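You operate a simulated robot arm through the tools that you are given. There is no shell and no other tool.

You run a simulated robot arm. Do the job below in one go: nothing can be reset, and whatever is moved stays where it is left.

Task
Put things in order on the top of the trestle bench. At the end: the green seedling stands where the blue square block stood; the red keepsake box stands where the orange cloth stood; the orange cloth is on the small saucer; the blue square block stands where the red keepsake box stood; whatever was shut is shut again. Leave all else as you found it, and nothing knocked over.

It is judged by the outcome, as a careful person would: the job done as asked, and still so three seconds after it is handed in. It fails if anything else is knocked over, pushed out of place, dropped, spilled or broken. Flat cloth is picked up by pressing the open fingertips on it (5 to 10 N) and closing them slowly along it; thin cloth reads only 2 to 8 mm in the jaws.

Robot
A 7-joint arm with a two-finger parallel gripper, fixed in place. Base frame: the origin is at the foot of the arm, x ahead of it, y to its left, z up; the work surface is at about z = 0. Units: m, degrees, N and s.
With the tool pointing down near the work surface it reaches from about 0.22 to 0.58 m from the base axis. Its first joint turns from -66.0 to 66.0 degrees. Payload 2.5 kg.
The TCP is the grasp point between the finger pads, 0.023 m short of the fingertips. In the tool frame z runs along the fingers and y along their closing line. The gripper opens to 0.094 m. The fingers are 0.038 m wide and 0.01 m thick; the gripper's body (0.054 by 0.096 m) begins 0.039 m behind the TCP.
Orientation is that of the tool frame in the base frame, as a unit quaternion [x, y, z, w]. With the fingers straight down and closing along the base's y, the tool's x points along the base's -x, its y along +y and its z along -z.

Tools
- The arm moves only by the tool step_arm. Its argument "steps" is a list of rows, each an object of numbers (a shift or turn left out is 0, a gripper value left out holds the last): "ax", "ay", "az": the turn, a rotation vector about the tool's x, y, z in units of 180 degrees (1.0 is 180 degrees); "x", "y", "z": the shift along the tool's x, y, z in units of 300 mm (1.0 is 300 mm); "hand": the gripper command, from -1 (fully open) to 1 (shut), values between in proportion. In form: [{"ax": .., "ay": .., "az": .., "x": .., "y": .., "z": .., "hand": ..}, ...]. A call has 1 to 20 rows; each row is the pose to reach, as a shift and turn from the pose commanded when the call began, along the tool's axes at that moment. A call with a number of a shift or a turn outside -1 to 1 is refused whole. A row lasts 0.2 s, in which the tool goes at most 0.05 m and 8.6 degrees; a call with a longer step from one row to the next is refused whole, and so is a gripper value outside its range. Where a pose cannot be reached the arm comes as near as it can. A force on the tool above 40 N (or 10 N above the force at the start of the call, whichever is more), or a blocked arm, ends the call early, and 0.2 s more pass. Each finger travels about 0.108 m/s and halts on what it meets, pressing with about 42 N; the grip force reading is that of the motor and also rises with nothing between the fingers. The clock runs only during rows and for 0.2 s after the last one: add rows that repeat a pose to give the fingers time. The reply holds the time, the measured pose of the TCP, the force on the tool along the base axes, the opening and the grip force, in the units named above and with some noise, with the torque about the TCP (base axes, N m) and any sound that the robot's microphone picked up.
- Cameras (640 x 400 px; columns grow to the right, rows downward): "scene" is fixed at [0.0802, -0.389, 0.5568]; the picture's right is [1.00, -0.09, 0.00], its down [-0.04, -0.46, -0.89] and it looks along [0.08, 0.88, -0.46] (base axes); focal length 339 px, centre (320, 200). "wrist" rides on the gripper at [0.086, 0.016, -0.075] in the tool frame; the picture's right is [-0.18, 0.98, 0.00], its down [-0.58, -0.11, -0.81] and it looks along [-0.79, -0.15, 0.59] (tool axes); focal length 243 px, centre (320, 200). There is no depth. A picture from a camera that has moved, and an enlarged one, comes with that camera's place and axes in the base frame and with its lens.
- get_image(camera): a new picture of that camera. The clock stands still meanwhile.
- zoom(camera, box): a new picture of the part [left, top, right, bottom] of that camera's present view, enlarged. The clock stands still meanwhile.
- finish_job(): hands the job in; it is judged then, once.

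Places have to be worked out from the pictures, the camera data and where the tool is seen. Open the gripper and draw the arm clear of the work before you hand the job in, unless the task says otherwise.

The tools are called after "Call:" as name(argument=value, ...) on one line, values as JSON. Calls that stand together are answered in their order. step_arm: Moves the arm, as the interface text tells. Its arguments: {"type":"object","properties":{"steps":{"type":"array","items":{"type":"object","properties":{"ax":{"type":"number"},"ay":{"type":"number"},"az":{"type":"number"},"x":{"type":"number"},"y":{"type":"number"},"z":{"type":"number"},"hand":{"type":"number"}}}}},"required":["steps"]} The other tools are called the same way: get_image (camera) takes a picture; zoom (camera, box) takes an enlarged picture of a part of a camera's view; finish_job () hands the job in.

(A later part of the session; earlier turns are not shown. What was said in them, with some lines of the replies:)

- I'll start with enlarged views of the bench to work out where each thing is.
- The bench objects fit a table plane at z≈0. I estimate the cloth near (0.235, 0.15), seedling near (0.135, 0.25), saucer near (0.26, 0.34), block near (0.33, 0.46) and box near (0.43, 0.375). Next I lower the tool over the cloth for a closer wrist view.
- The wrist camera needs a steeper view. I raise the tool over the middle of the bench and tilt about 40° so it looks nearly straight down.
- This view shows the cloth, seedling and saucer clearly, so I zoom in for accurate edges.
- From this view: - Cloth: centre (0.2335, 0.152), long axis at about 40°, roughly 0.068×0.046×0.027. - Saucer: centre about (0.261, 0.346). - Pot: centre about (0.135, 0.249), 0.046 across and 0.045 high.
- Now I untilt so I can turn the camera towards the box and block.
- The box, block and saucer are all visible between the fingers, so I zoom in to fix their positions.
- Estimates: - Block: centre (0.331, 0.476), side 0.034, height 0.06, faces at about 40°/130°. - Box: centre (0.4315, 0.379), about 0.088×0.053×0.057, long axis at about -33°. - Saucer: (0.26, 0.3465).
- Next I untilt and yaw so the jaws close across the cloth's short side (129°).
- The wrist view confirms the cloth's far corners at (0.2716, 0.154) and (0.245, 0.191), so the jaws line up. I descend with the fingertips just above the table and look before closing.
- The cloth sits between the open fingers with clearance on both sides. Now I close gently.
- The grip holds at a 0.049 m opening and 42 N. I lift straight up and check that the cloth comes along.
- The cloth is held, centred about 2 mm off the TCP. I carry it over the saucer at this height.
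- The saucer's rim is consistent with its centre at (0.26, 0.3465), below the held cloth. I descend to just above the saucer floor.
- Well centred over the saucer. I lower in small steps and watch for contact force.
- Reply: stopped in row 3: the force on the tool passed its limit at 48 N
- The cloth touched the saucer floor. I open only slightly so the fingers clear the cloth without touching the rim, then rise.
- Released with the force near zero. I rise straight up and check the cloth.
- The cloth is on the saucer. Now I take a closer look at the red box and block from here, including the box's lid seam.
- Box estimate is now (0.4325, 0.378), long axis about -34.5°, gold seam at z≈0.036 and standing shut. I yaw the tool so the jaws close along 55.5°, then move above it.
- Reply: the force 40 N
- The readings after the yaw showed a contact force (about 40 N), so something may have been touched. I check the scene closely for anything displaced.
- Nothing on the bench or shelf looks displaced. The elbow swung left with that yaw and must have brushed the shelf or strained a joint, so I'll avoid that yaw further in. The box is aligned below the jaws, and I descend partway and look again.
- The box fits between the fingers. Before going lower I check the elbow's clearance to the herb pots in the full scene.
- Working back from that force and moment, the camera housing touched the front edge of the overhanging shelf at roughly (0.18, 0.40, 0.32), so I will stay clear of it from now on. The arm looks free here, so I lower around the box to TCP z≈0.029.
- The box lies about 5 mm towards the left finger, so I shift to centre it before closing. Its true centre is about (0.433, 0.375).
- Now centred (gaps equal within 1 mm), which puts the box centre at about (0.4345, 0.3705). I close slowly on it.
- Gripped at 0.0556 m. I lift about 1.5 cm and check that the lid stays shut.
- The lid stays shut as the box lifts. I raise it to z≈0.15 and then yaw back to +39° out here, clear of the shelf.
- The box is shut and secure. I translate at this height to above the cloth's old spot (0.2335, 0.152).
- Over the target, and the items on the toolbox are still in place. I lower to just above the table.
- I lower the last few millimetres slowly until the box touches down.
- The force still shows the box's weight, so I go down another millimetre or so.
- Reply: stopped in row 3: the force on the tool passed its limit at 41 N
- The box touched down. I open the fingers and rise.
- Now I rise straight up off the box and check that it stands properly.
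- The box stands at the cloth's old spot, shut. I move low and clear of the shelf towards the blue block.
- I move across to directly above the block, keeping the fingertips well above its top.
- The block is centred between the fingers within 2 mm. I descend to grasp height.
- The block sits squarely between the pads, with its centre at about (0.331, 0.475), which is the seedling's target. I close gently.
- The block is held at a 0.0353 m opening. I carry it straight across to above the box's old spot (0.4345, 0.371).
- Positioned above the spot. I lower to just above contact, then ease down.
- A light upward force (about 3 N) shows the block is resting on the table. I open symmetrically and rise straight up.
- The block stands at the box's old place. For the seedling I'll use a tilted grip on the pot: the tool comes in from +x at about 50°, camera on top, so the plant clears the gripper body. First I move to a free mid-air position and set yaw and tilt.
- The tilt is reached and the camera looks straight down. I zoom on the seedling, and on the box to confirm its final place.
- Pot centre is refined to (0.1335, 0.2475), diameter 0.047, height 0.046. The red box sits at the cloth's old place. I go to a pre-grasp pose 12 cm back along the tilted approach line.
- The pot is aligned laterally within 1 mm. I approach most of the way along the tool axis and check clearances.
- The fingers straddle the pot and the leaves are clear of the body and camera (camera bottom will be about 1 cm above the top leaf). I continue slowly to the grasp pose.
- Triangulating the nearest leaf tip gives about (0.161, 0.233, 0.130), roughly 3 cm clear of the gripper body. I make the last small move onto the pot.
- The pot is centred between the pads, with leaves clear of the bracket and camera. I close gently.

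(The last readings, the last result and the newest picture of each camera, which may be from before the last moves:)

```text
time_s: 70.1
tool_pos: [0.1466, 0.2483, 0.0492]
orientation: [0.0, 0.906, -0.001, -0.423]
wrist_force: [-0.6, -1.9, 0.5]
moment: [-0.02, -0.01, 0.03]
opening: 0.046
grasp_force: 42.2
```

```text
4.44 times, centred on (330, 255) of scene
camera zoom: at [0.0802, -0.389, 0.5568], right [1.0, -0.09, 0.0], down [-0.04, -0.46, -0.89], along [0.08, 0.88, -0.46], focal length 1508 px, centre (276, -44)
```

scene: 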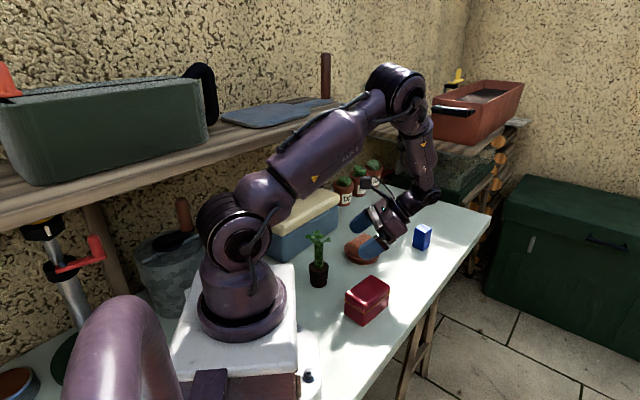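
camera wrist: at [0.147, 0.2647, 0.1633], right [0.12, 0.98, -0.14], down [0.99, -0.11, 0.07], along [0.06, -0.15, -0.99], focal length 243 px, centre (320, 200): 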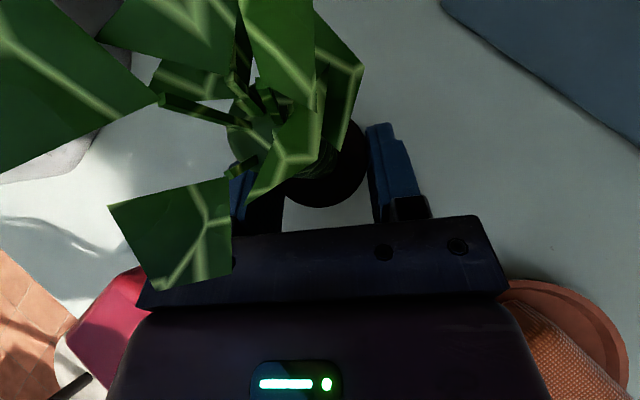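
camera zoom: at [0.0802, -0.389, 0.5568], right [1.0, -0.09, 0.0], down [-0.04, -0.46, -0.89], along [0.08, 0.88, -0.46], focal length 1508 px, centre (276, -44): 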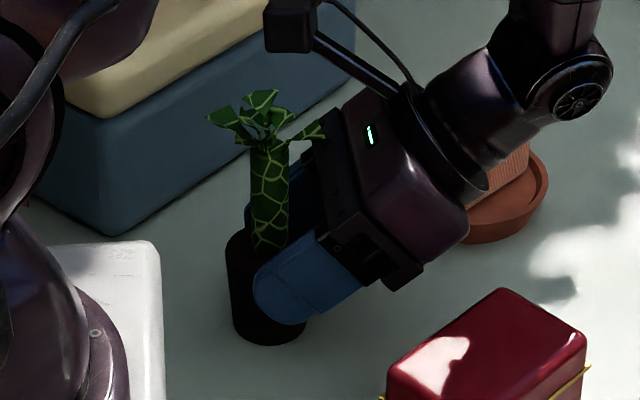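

Gripped at 0.046 m with the pot still upright. I lift about 1.5 cm straight up and check for any slip or swing.

Call:
step_arm(steps=[{"x": 0.008, "z": -0.0067}, {"x": 0.02, "z": -0.0168}, {"x": 0.038, "z": -0.032}, {"x": 0.038, "z": -0.032}])

Call:
get_image(camera="wrist")

Call:
zoom(camera="scene", box=[280, 210, 380, 300])

```text
time_s: 71.1
tool_pos: [0.1451, 0.2494, 0.0647]
orientation: [0.0, 0.906, -0.001, -0.422]
wrist_force: [0.0, 0.2, -0.9]
moment: [0.0, 0.01, 0.0]
opening: 0.0463
grasp_force: 42.0
```

```text
taken
camera wrist: at [0.146, 0.2653, 0.1781], right [0.12, 0.98, -0.14], down [0.99, -0.11, 0.07], along [0.06, -0.15, -0.99], focal length 243 px, centre (320, 200)
```

wrist: 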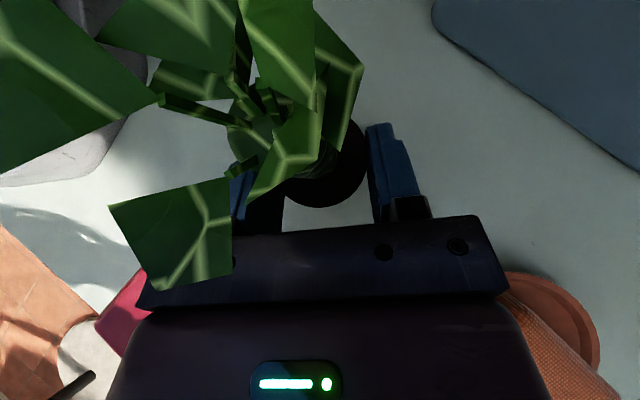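

```text
4.44 times, centred on (330, 255) of scene
camera zoom: at [0.0802, -0.389, 0.5568], right [1.0, -0.09, 0.0], down [-0.04, -0.46, -0.89], along [0.08, 0.88, -0.46], focal length 1508 px, centre (276, -44)
```

zoom: 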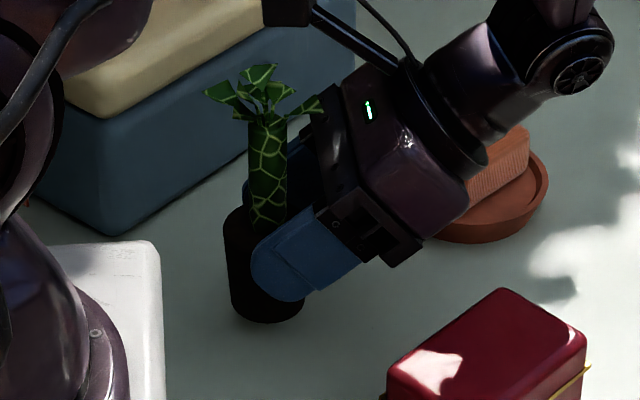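

No slip. I lift further so the pot bottom is about 9 cm up, then move out along +x, clear of the toolbox and shelf.

Call:
step_arm(steps=[{"x": 0.03, "z": -0.0252}, {"x": 0.08, "z": -0.067}, {"x": 0.14, "z": -0.1175}, {"x": 0.1915, "z": -0.1607}, {"x": 0.1915, "z": -0.1607}])

Call:
step_arm(steps=[{"x": -0.03, "y": 0.006, "z": -0.036}, {"x": -0.09, "y": 0.018, "z": -0.107}, {"x": -0.16, "y": 0.032, "z": -0.19}, {"x": -0.23, "y": 0.046, "z": -0.274}, {"x": -0.29, "y": 0.058, "z": -0.345}, {"x": -0.3322, "y": 0.067, "z": -0.3958}, {"x": -0.3322, "y": 0.067, "z": -0.3958}])

Call:
get_image(camera="scene")

Call:
get_image(camera="wrist")

```text
time_s: 72.3
tool_pos: [0.145, 0.2478, 0.138]
orientation: [0.001, 0.906, 0.0, -0.423]
wrist_force: [0.2, 0.0, -0.9]
moment: [-0.01, -0.01, -0.02]
opening: 0.0464
grasp_force: 41.6
```

```text
time_s: 73.9
tool_pos: [0.3004, 0.2665, 0.1419]
orientation: [0.0, 0.906, -0.001, -0.422]
wrist_force: [0.4, 0.5, -1.1]
moment: [0.04, -0.01, -0.01]
opening: 0.0462
grasp_force: 42.0
```

```text
taken
```

scene: 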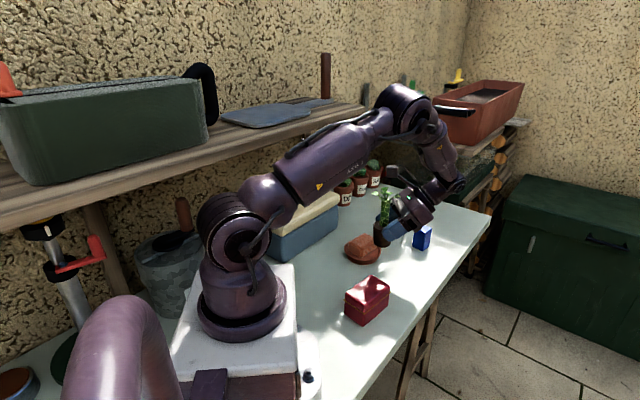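

```text
taken
camera wrist: at [0.3006, 0.2843, 0.2553], right [0.12, 0.98, -0.14], down [0.99, -0.11, 0.07], along [0.06, -0.15, -0.99], focal length 243 px, centre (320, 200)
```

wrist: 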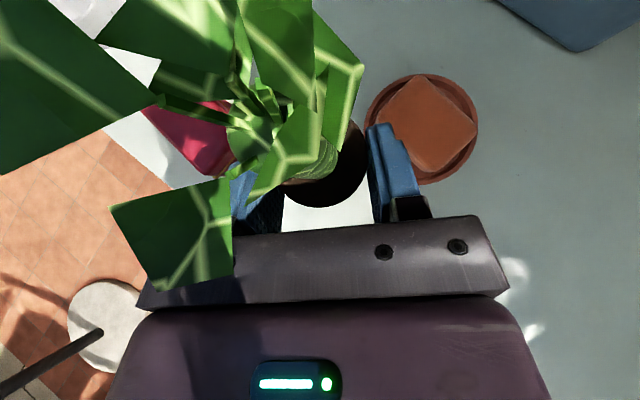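

The seedling is held steady. I yaw about the vertical by -50° here (keeping the tilt) so the wrist will stay within reach at the block's old spot.

Call:
step_arm(steps=[{"ax": -0.02, "az": 0.0168}, {"ax": -0.05, "az": 0.042}, {"ax": -0.083, "az": 0.0697}, {"ax": -0.116, "az": 0.0974}, {"ax": -0.149, "az": 0.125}, {"ax": -0.182, "az": 0.1527}, {"ax": -0.2128, "az": 0.1786}, {"ax": -0.2128, "az": 0.1786}])

Call:
get_image(camera="scene")

Call:
get_image(camera="wrist")

```text
time_s: 75.7
tool_pos: [0.3, 0.2687, 0.1397]
orientation: [0.384, 0.821, 0.179, -0.382]
wrist_force: [0.2, 0.2, -2.3]
moment: [0.01, -0.01, -0.02]
opening: 0.0467
grasp_force: 41.9
```

```text
taken
```

scene: 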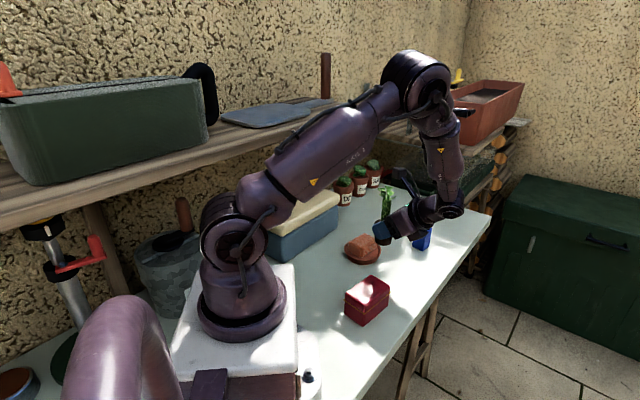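

```text
taken
camera wrist: at [0.3131, 0.2776, 0.2533], right [0.83, 0.54, -0.14], down [0.55, -0.83, 0.07], along [-0.08, -0.14, -0.99], focal length 243 px, centre (320, 200)
```

wrist: 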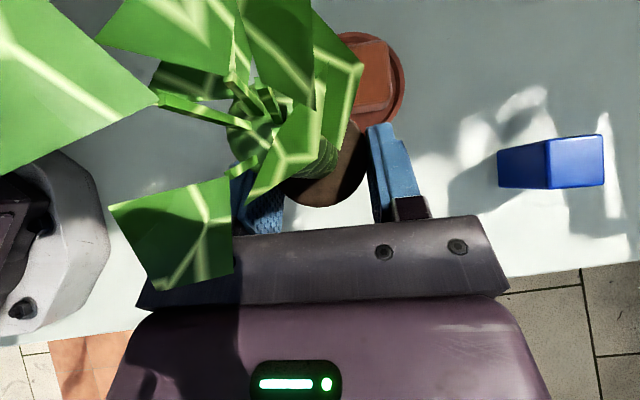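

Orientation is exactly as planned and the pot is still upright. I carry it at this height to above the block's old spot (0.332, 0.475).

Call:
step_arm(steps=[{"x": 0.03, "y": 0.058, "z": 0.0357}, {"x": 0.08, "y": 0.155, "z": 0.0953}, {"x": 0.13, "y": 0.252, "z": 0.1549}, {"x": 0.18, "y": 0.349, "z": 0.2145}, {"x": 0.225, "y": 0.437, "z": 0.2681}, {"x": 0.255, "y": 0.495, "z": 0.3038}, {"x": 0.27, "y": 0.524, "z": 0.3217}, {"x": 0.27, "y": 0.524, "z": 0.3217}])

Call:
get_image(camera="scene")

Call:
get_image(camera="wrist")

```text
time_s: 77.5
tool_pos: [0.3412, 0.4644, 0.139]
orientation: [0.384, 0.822, 0.179, -0.381]
wrist_force: [-0.5, 0.0, -1.1]
moment: [0.0, 0.0, -0.02]
opening: 0.0464
grasp_force: 42.1
```

```text
taken
```

scene: 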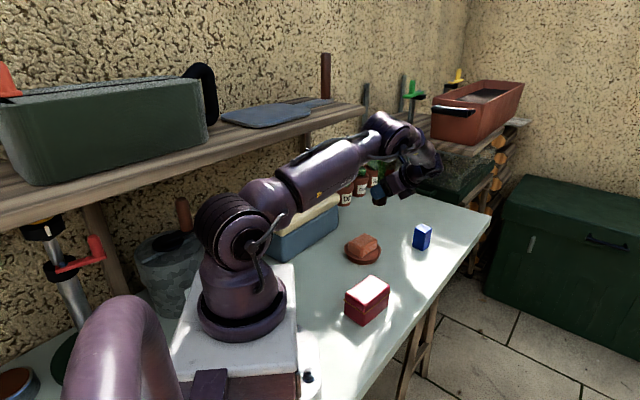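

```text
taken
camera wrist: at [0.353, 0.4741, 0.2533], right [0.83, 0.54, -0.14], down [0.55, -0.83, 0.07], along [-0.08, -0.14, -0.99], focal length 243 px, centre (320, 200)
```

wrist: 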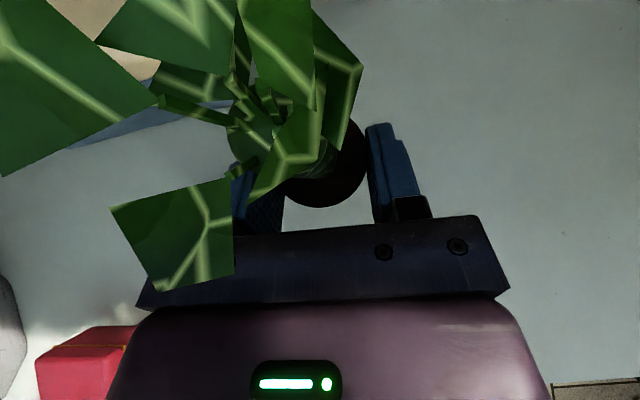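

The pose was reached. I zoom to check the seedling and its clearances before lowering.

Call:
zoom(camera="scene", box=[310, 100, 470, 250])

```text
2.67 times, centred on (390, 175) of scene
camera zoom: at [0.0802, -0.3889, 0.5568], right [1.0, -0.09, 0.0], down [-0.04, -0.46, -0.89], along [0.08, 0.88, -0.46], focal length 905 px, centre (133, 267)
```

zoom: 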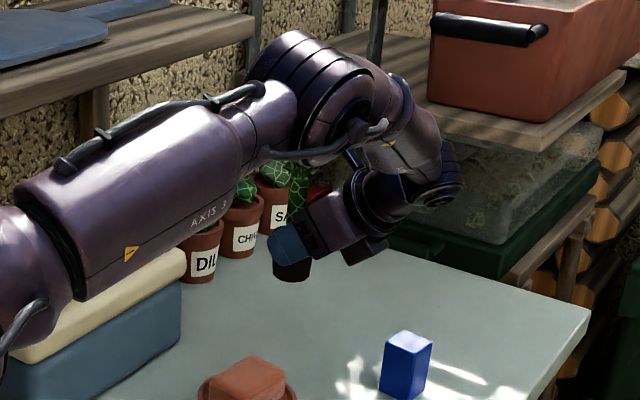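

Everything is clear. I lower straight down most of the way, staying about 1 cm above the table.

Call:
step_arm(steps=[{"x": -0.04, "z": 0.0336}, {"x": -0.09, "z": 0.0755}, {"x": -0.14, "z": 0.1175}, {"x": -0.18, "z": 0.1511}, {"x": -0.2043, "z": 0.1715}, {"x": -0.2043, "z": 0.1715}])

Call:
zoom(camera="scene", box=[320, 150, 450, 260])

Call:
get_image(camera="wrist")

```text
time_s: 78.9
tool_pos: [0.3399, 0.4654, 0.0591]
orientation: [0.384, 0.821, 0.179, -0.382]
wrist_force: [0.6, 0.5, -1.0]
moment: [0.0, 0.0, 0.0]
opening: 0.0464
grasp_force: 42.2
```

```text
3.64 times, centred on (385, 205) of scene
camera zoom: at [0.0802, -0.389, 0.5568], right [1.0, -0.09, 0.0], down [-0.04, -0.46, -0.89], along [0.08, 0.88, -0.46], focal length 1234 px, centre (84, 182)
```

zoom: 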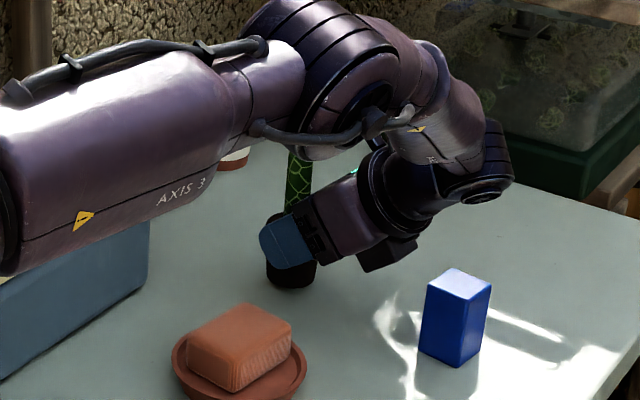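

```text
taken
camera wrist: at [0.353, 0.4752, 0.173], right [0.83, 0.54, -0.14], down [0.55, -0.83, 0.07], along [-0.08, -0.14, -0.99], focal length 243 px, centre (320, 200)
```

wrist: 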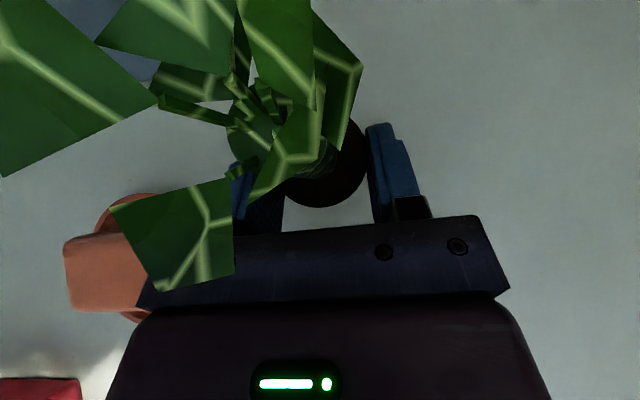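

The elbow is low but clear of everything. I ease the pot down the last centimetre in small steps.

Call:
step_arm(steps=[{"x": -0.0077, "z": 0.0064}, {"x": -0.0153, "z": 0.0129}, {"x": -0.0204, "z": 0.0171}, {"x": -0.023, "z": 0.0193}, {"x": -0.023, "z": 0.0193}])

```text
time_s: 80.1
tool_pos: [0.3392, 0.4654, 0.0502]
orientation: [0.385, 0.821, 0.179, -0.382]
wrist_force: [-0.6, -0.1, -0.7]
moment: [-0.02, -0.02, 0.01]
opening: 0.0464
grasp_force: 41.9
```

Call:
step_arm(steps=[{"x": -0.0013, "z": 0.0011}, {"x": -0.0026, "z": 0.0021}, {"x": -0.0026, "z": 0.0021}])

```text
time_s: 80.9
tool_pos: [0.3397, 0.4656, 0.0485]
orientation: [0.383, 0.821, 0.179, -0.383]
wrist_force: [-1.6, -3.2, 7.0]
moment: [-0.21, 0.03, 0.0]
opening: 0.0462
grasp_force: 41.2
```

The pot is on the table (about 7 N contact). I open the fingers slowly.

Call:
step_arm(steps=[{"hand": 0.0}, {"hand": -0.1}, {"hand": -0.25}, {"hand": -0.5}, {"hand": -0.8}, {"hand": -1}, {"hand": -1}])

Call:
get_image(camera="wrist")

Call:
zoom(camera="scene", box=[320, 150, 450, 260])

```text
time_s: 82.5
tool_pos: [0.3397, 0.4663, 0.0483]
orientation: [0.384, 0.821, 0.179, -0.383]
wrist_force: [0.0, -0.2, 0.2]
moment: [0.0, 0.01, 0.0]
opening: 0.0939
grasp_force: 0.1
```

```text
taken
camera wrist: at [0.3526, 0.475, 0.1626], right [0.83, 0.54, -0.14], down [0.55, -0.83, 0.07], along [-0.08, -0.14, -0.99], focal length 243 px, centre (320, 200)
```

wrist: 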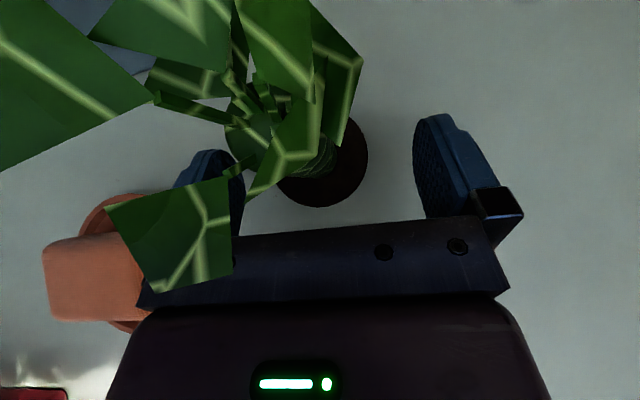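

```text
3.64 times, centred on (385, 205) of scene
camera zoom: at [0.0802, -0.389, 0.5568], right [1.0, -0.09, 0.0], down [-0.04, -0.46, -0.89], along [0.08, 0.88, -0.46], focal length 1234 px, centre (84, 182)
```

zoom: 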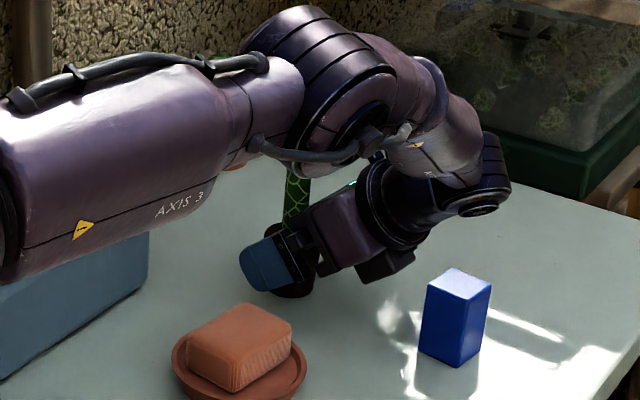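

Released, with the plant standing free between the open fingers. I retreat backwards along the tool axis.

Call:
step_arm(steps=[{"z": -0.02}, {"z": -0.06}, {"z": -0.11}, {"z": -0.17}, {"z": -0.24}, {"z": -0.32}, {"z": -0.4}, {"z": -0.4}])

Call:
get_image(camera="wrist")

Call:
get_image(camera="scene")

```text
time_s: 84.3
tool_pos: [0.3973, 0.3937, 0.1249]
orientation: [0.384, 0.821, 0.179, -0.382]
wrist_force: [-0.5, 1.3, 0.6]
moment: [-0.02, -0.01, -0.01]
opening: 0.0941
grasp_force: 0.0
```

```text
taken
camera wrist: at [0.4117, 0.4034, 0.239], right [0.83, 0.54, -0.14], down [0.55, -0.83, 0.07], along [-0.08, -0.14, -0.99], focal length 243 px, centre (320, 200)
```

wrist: 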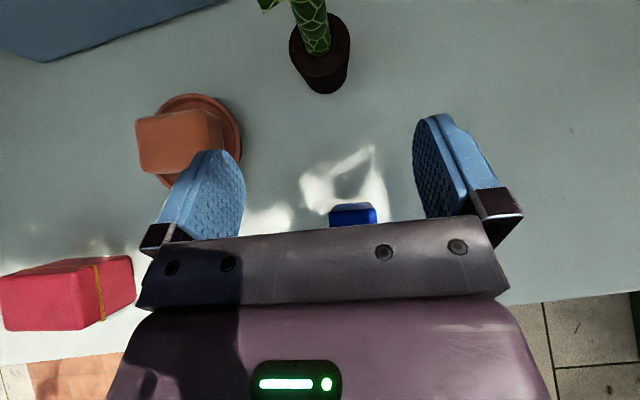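

```text
taken
```

scene: 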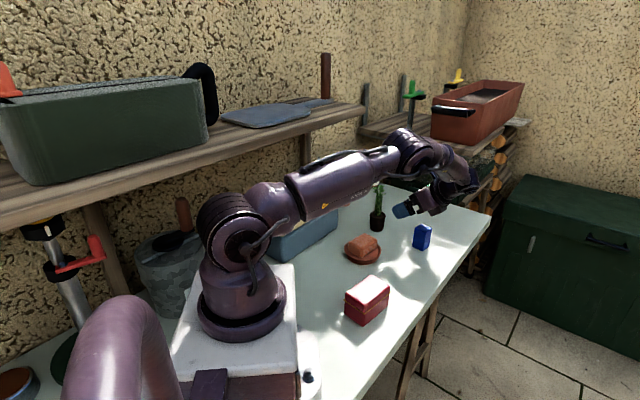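

The pot stands at about (0.332, 0.473), on the block's old spot. I raise the arm straight up, then bring it back towards its starting pose.

Call:
step_arm(steps=[{"x": 0.05, "z": -0.042}, {"x": 0.13, "z": -0.109}, {"x": 0.22, "z": -0.1847}, {"x": 0.31, "z": -0.26}, {"x": 0.383, "z": -0.3215}, {"x": 0.383, "z": -0.3215}])

Call:
step_arm(steps=[{"ay": -0.04}, {"ay": -0.08}, {"ay": -0.12}, {"ay": -0.16}, {"ay": -0.2}, {"ay": -0.24}, {"ay": -0.2778}, {"ay": -0.2778}])

Call:
get_image(camera="scene")

```text
time_s: 85.7
tool_pos: [0.3986, 0.3956, 0.2755]
orientation: [0.384, 0.821, 0.179, -0.382]
wrist_force: [0.0, 0.1, -0.4]
moment: [0.02, 0.0, -0.01]
opening: 0.0939
grasp_force: 0.1
```

```text
time_s: 87.5
tool_pos: [0.3989, 0.3954, 0.2754]
orientation: [0.424, 0.906, -0.001, 0.002]
wrist_force: [0.2, 0.4, 0.0]
moment: [0.0, -0.01, -0.04]
opening: 0.094
grasp_force: 0.0
```

```text
taken
```

scene: 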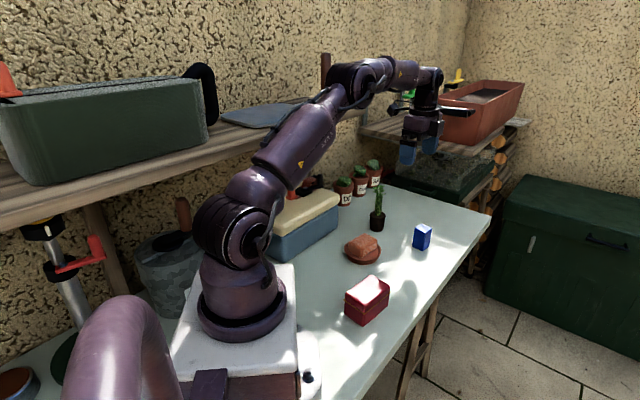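

I move away from the shelf side first, then yaw back to the starting orientation.

Call:
step_arm(steps=[{"x": -0.04, "y": -0.086}, {"x": -0.09, "y": -0.193}, {"x": -0.14, "y": -0.3}, {"x": -0.19, "y": -0.408}, {"x": -0.233, "y": -0.5}, {"x": -0.233, "y": -0.5}])

Call:
step_arm(steps=[{"az": -0.04}, {"az": -0.08}, {"az": -0.12}, {"az": -0.16}, {"az": -0.2}, {"az": -0.24}, {"az": -0.2778}, {"az": -0.2778}])

Call:
step_arm(steps=[{"x": 0.04, "y": -0.05, "z": -0.03}, {"x": 0.08, "y": -0.1, "z": -0.06}, {"x": 0.11, "y": -0.15, "z": -0.09}, {"x": 0.11, "y": -0.15, "z": -0.09}])

Call:
get_image(camera="scene")

Call:
zoom(camera="scene", box=[320, 160, 460, 330])

Call:
zoom(camera="scene", box=[240, 130, 400, 230])

```text
time_s: 88.9
tool_pos: [0.3306, 0.2454, 0.2773]
orientation: [0.424, 0.906, 0.0, 0.001]
wrist_force: [0.0, 0.6, -0.5]
moment: [-0.02, 0.0, 0.0]
opening: 0.094
grasp_force: 0.0
```

```text
time_s: 90.7
tool_pos: [0.3285, 0.2442, 0.2763]
orientation: [0.0, 1.0, -0.001, 0.0]
wrist_force: [0.4, -0.2, 0.3]
moment: [0.0, -0.01, -0.01]
opening: 0.0939
grasp_force: 0.0
```

```text
time_s: 91.7
tool_pos: [0.2952, 0.1995, 0.3046]
orientation: [0.0, 1.0, -0.001, 0.001]
wrist_force: [0.6, -0.6, -0.1]
moment: [-0.02, 0.01, 0.0]
opening: 0.0939
grasp_force: 0.1
```

```text
taken
```

scene: 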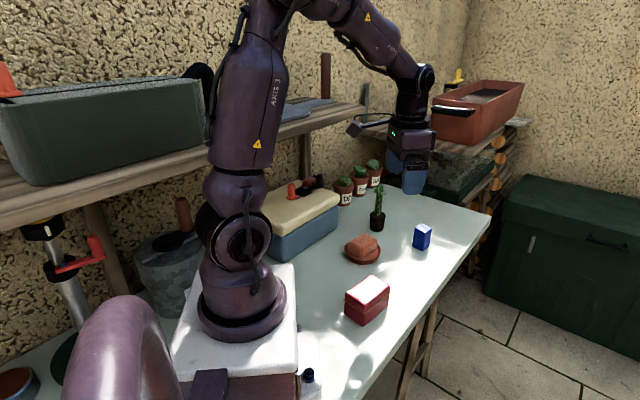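

```text
2.35 times, centred on (390, 245) of scene
camera zoom: at [0.0802, -0.389, 0.5568], right [1.0, -0.09, 0.0], down [-0.04, -0.46, -0.89], along [0.08, 0.88, -0.46], focal length 798 px, centre (155, 94)
```

zoom: 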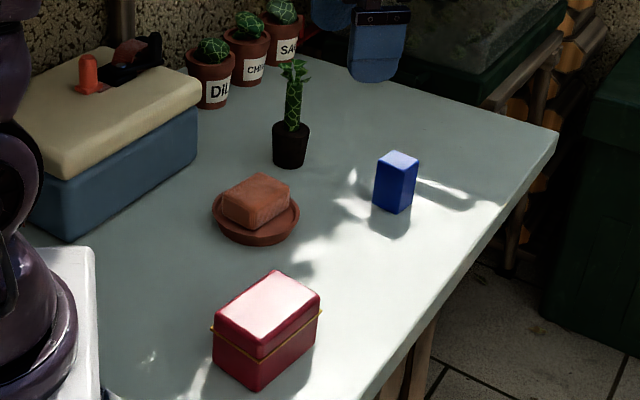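

```text
4.00 times, centred on (320, 180) of scene
camera zoom: at [0.0802, -0.389, 0.5568], right [1.0, -0.09, 0.0], down [-0.04, -0.46, -0.89], along [0.08, 0.88, -0.46], focal length 1357 px, centre (320, 280)
```

zoom: 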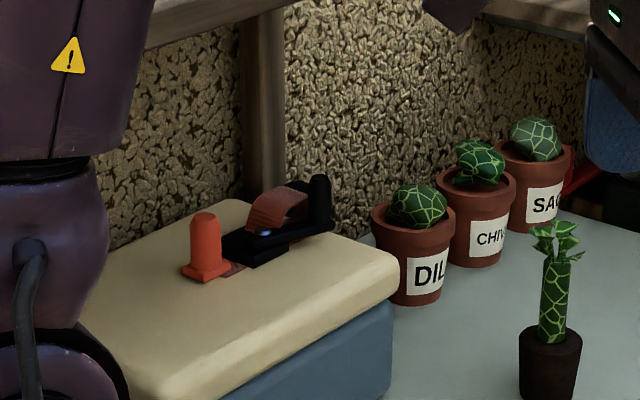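

Everything is standing and the toolbox items, herb pots and shelf are unchanged. I do one last precise check of the block, box and pot positions.

Call:
zoom(camera="scene", box=[395, 213, 447, 260])

Call:
zoom(camera="scene", box=[340, 180, 420, 240])

Call:
zoom(camera="scene", box=[280, 220, 440, 330])

```text
8.51 times, centred on (421, 236) of scene
camera zoom: at [0.0802, -0.389, 0.5568], right [1.0, -0.09, 0.0], down [-0.04, -0.46, -0.89], along [0.08, 0.88, -0.46], focal length 2888 px, centre (-540, -111)
```

zoom: 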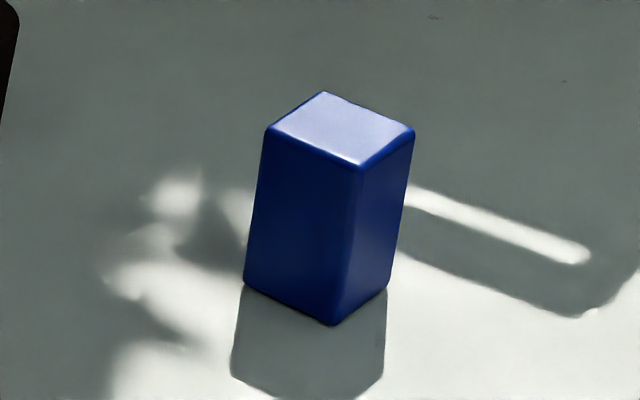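

```text
6.67 times, centred on (380, 210) of scene
camera zoom: at [0.0802, -0.389, 0.5568], right [1.0, -0.09, 0.0], down [-0.04, -0.46, -0.89], along [0.08, 0.88, -0.46], focal length 2262 px, centre (-80, 133)
```

zoom: 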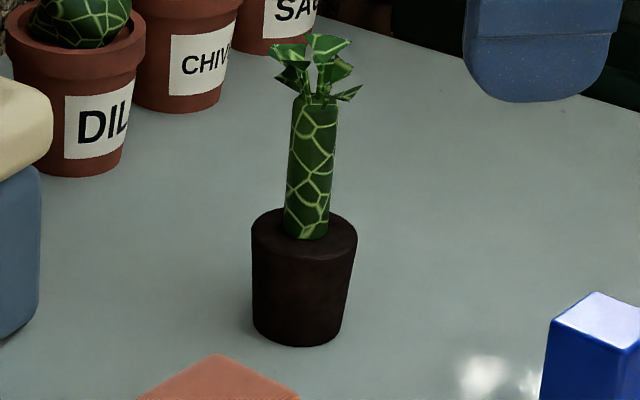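

```text
3.64 times, centred on (360, 275) of scene
camera zoom: at [0.0802, -0.389, 0.5568], right [1.0, -0.09, 0.0], down [-0.04, -0.46, -0.89], along [0.08, 0.88, -0.46], focal length 1234 px, centre (174, -73)
```

zoom: 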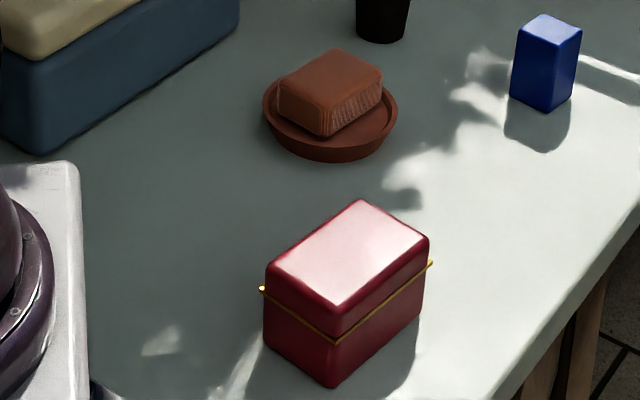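

In the scene view the block, box and pot bases match the old box, cloth and block footprints within a few millimetres. The cloth rests on the saucer, the box is shut, and the arm is open and back near its starting pose. I hand the job in.

Call:
finish_job()

```text
The job is handed in.
```

I finished the job and handed it in. In the last pictures everything was upright and nothing else on the bench had moved.

| Item | Where it is now |
|---|---|
| Orange cloth | On the small saucer |
| Red keepsake box | On the cloth's old spot, lid shut throughout |
| Blue square block | On the box's old spot |
| Green seedling | On the block's old spot, upright |

Compared with the first pictures, the box, block and seedling each sit within about 4 mm of the spot they were meant for.

**One contact:** while the gripper was turning early on, its camera housing pressed against something with about 40 N. From the force readings, that was most likely the front edge of the shelf. The items on the shelf and the toolbox look the same as before, and I kept clear of the shelf after that.

The gripper is open and the arm is back near its starting pose.
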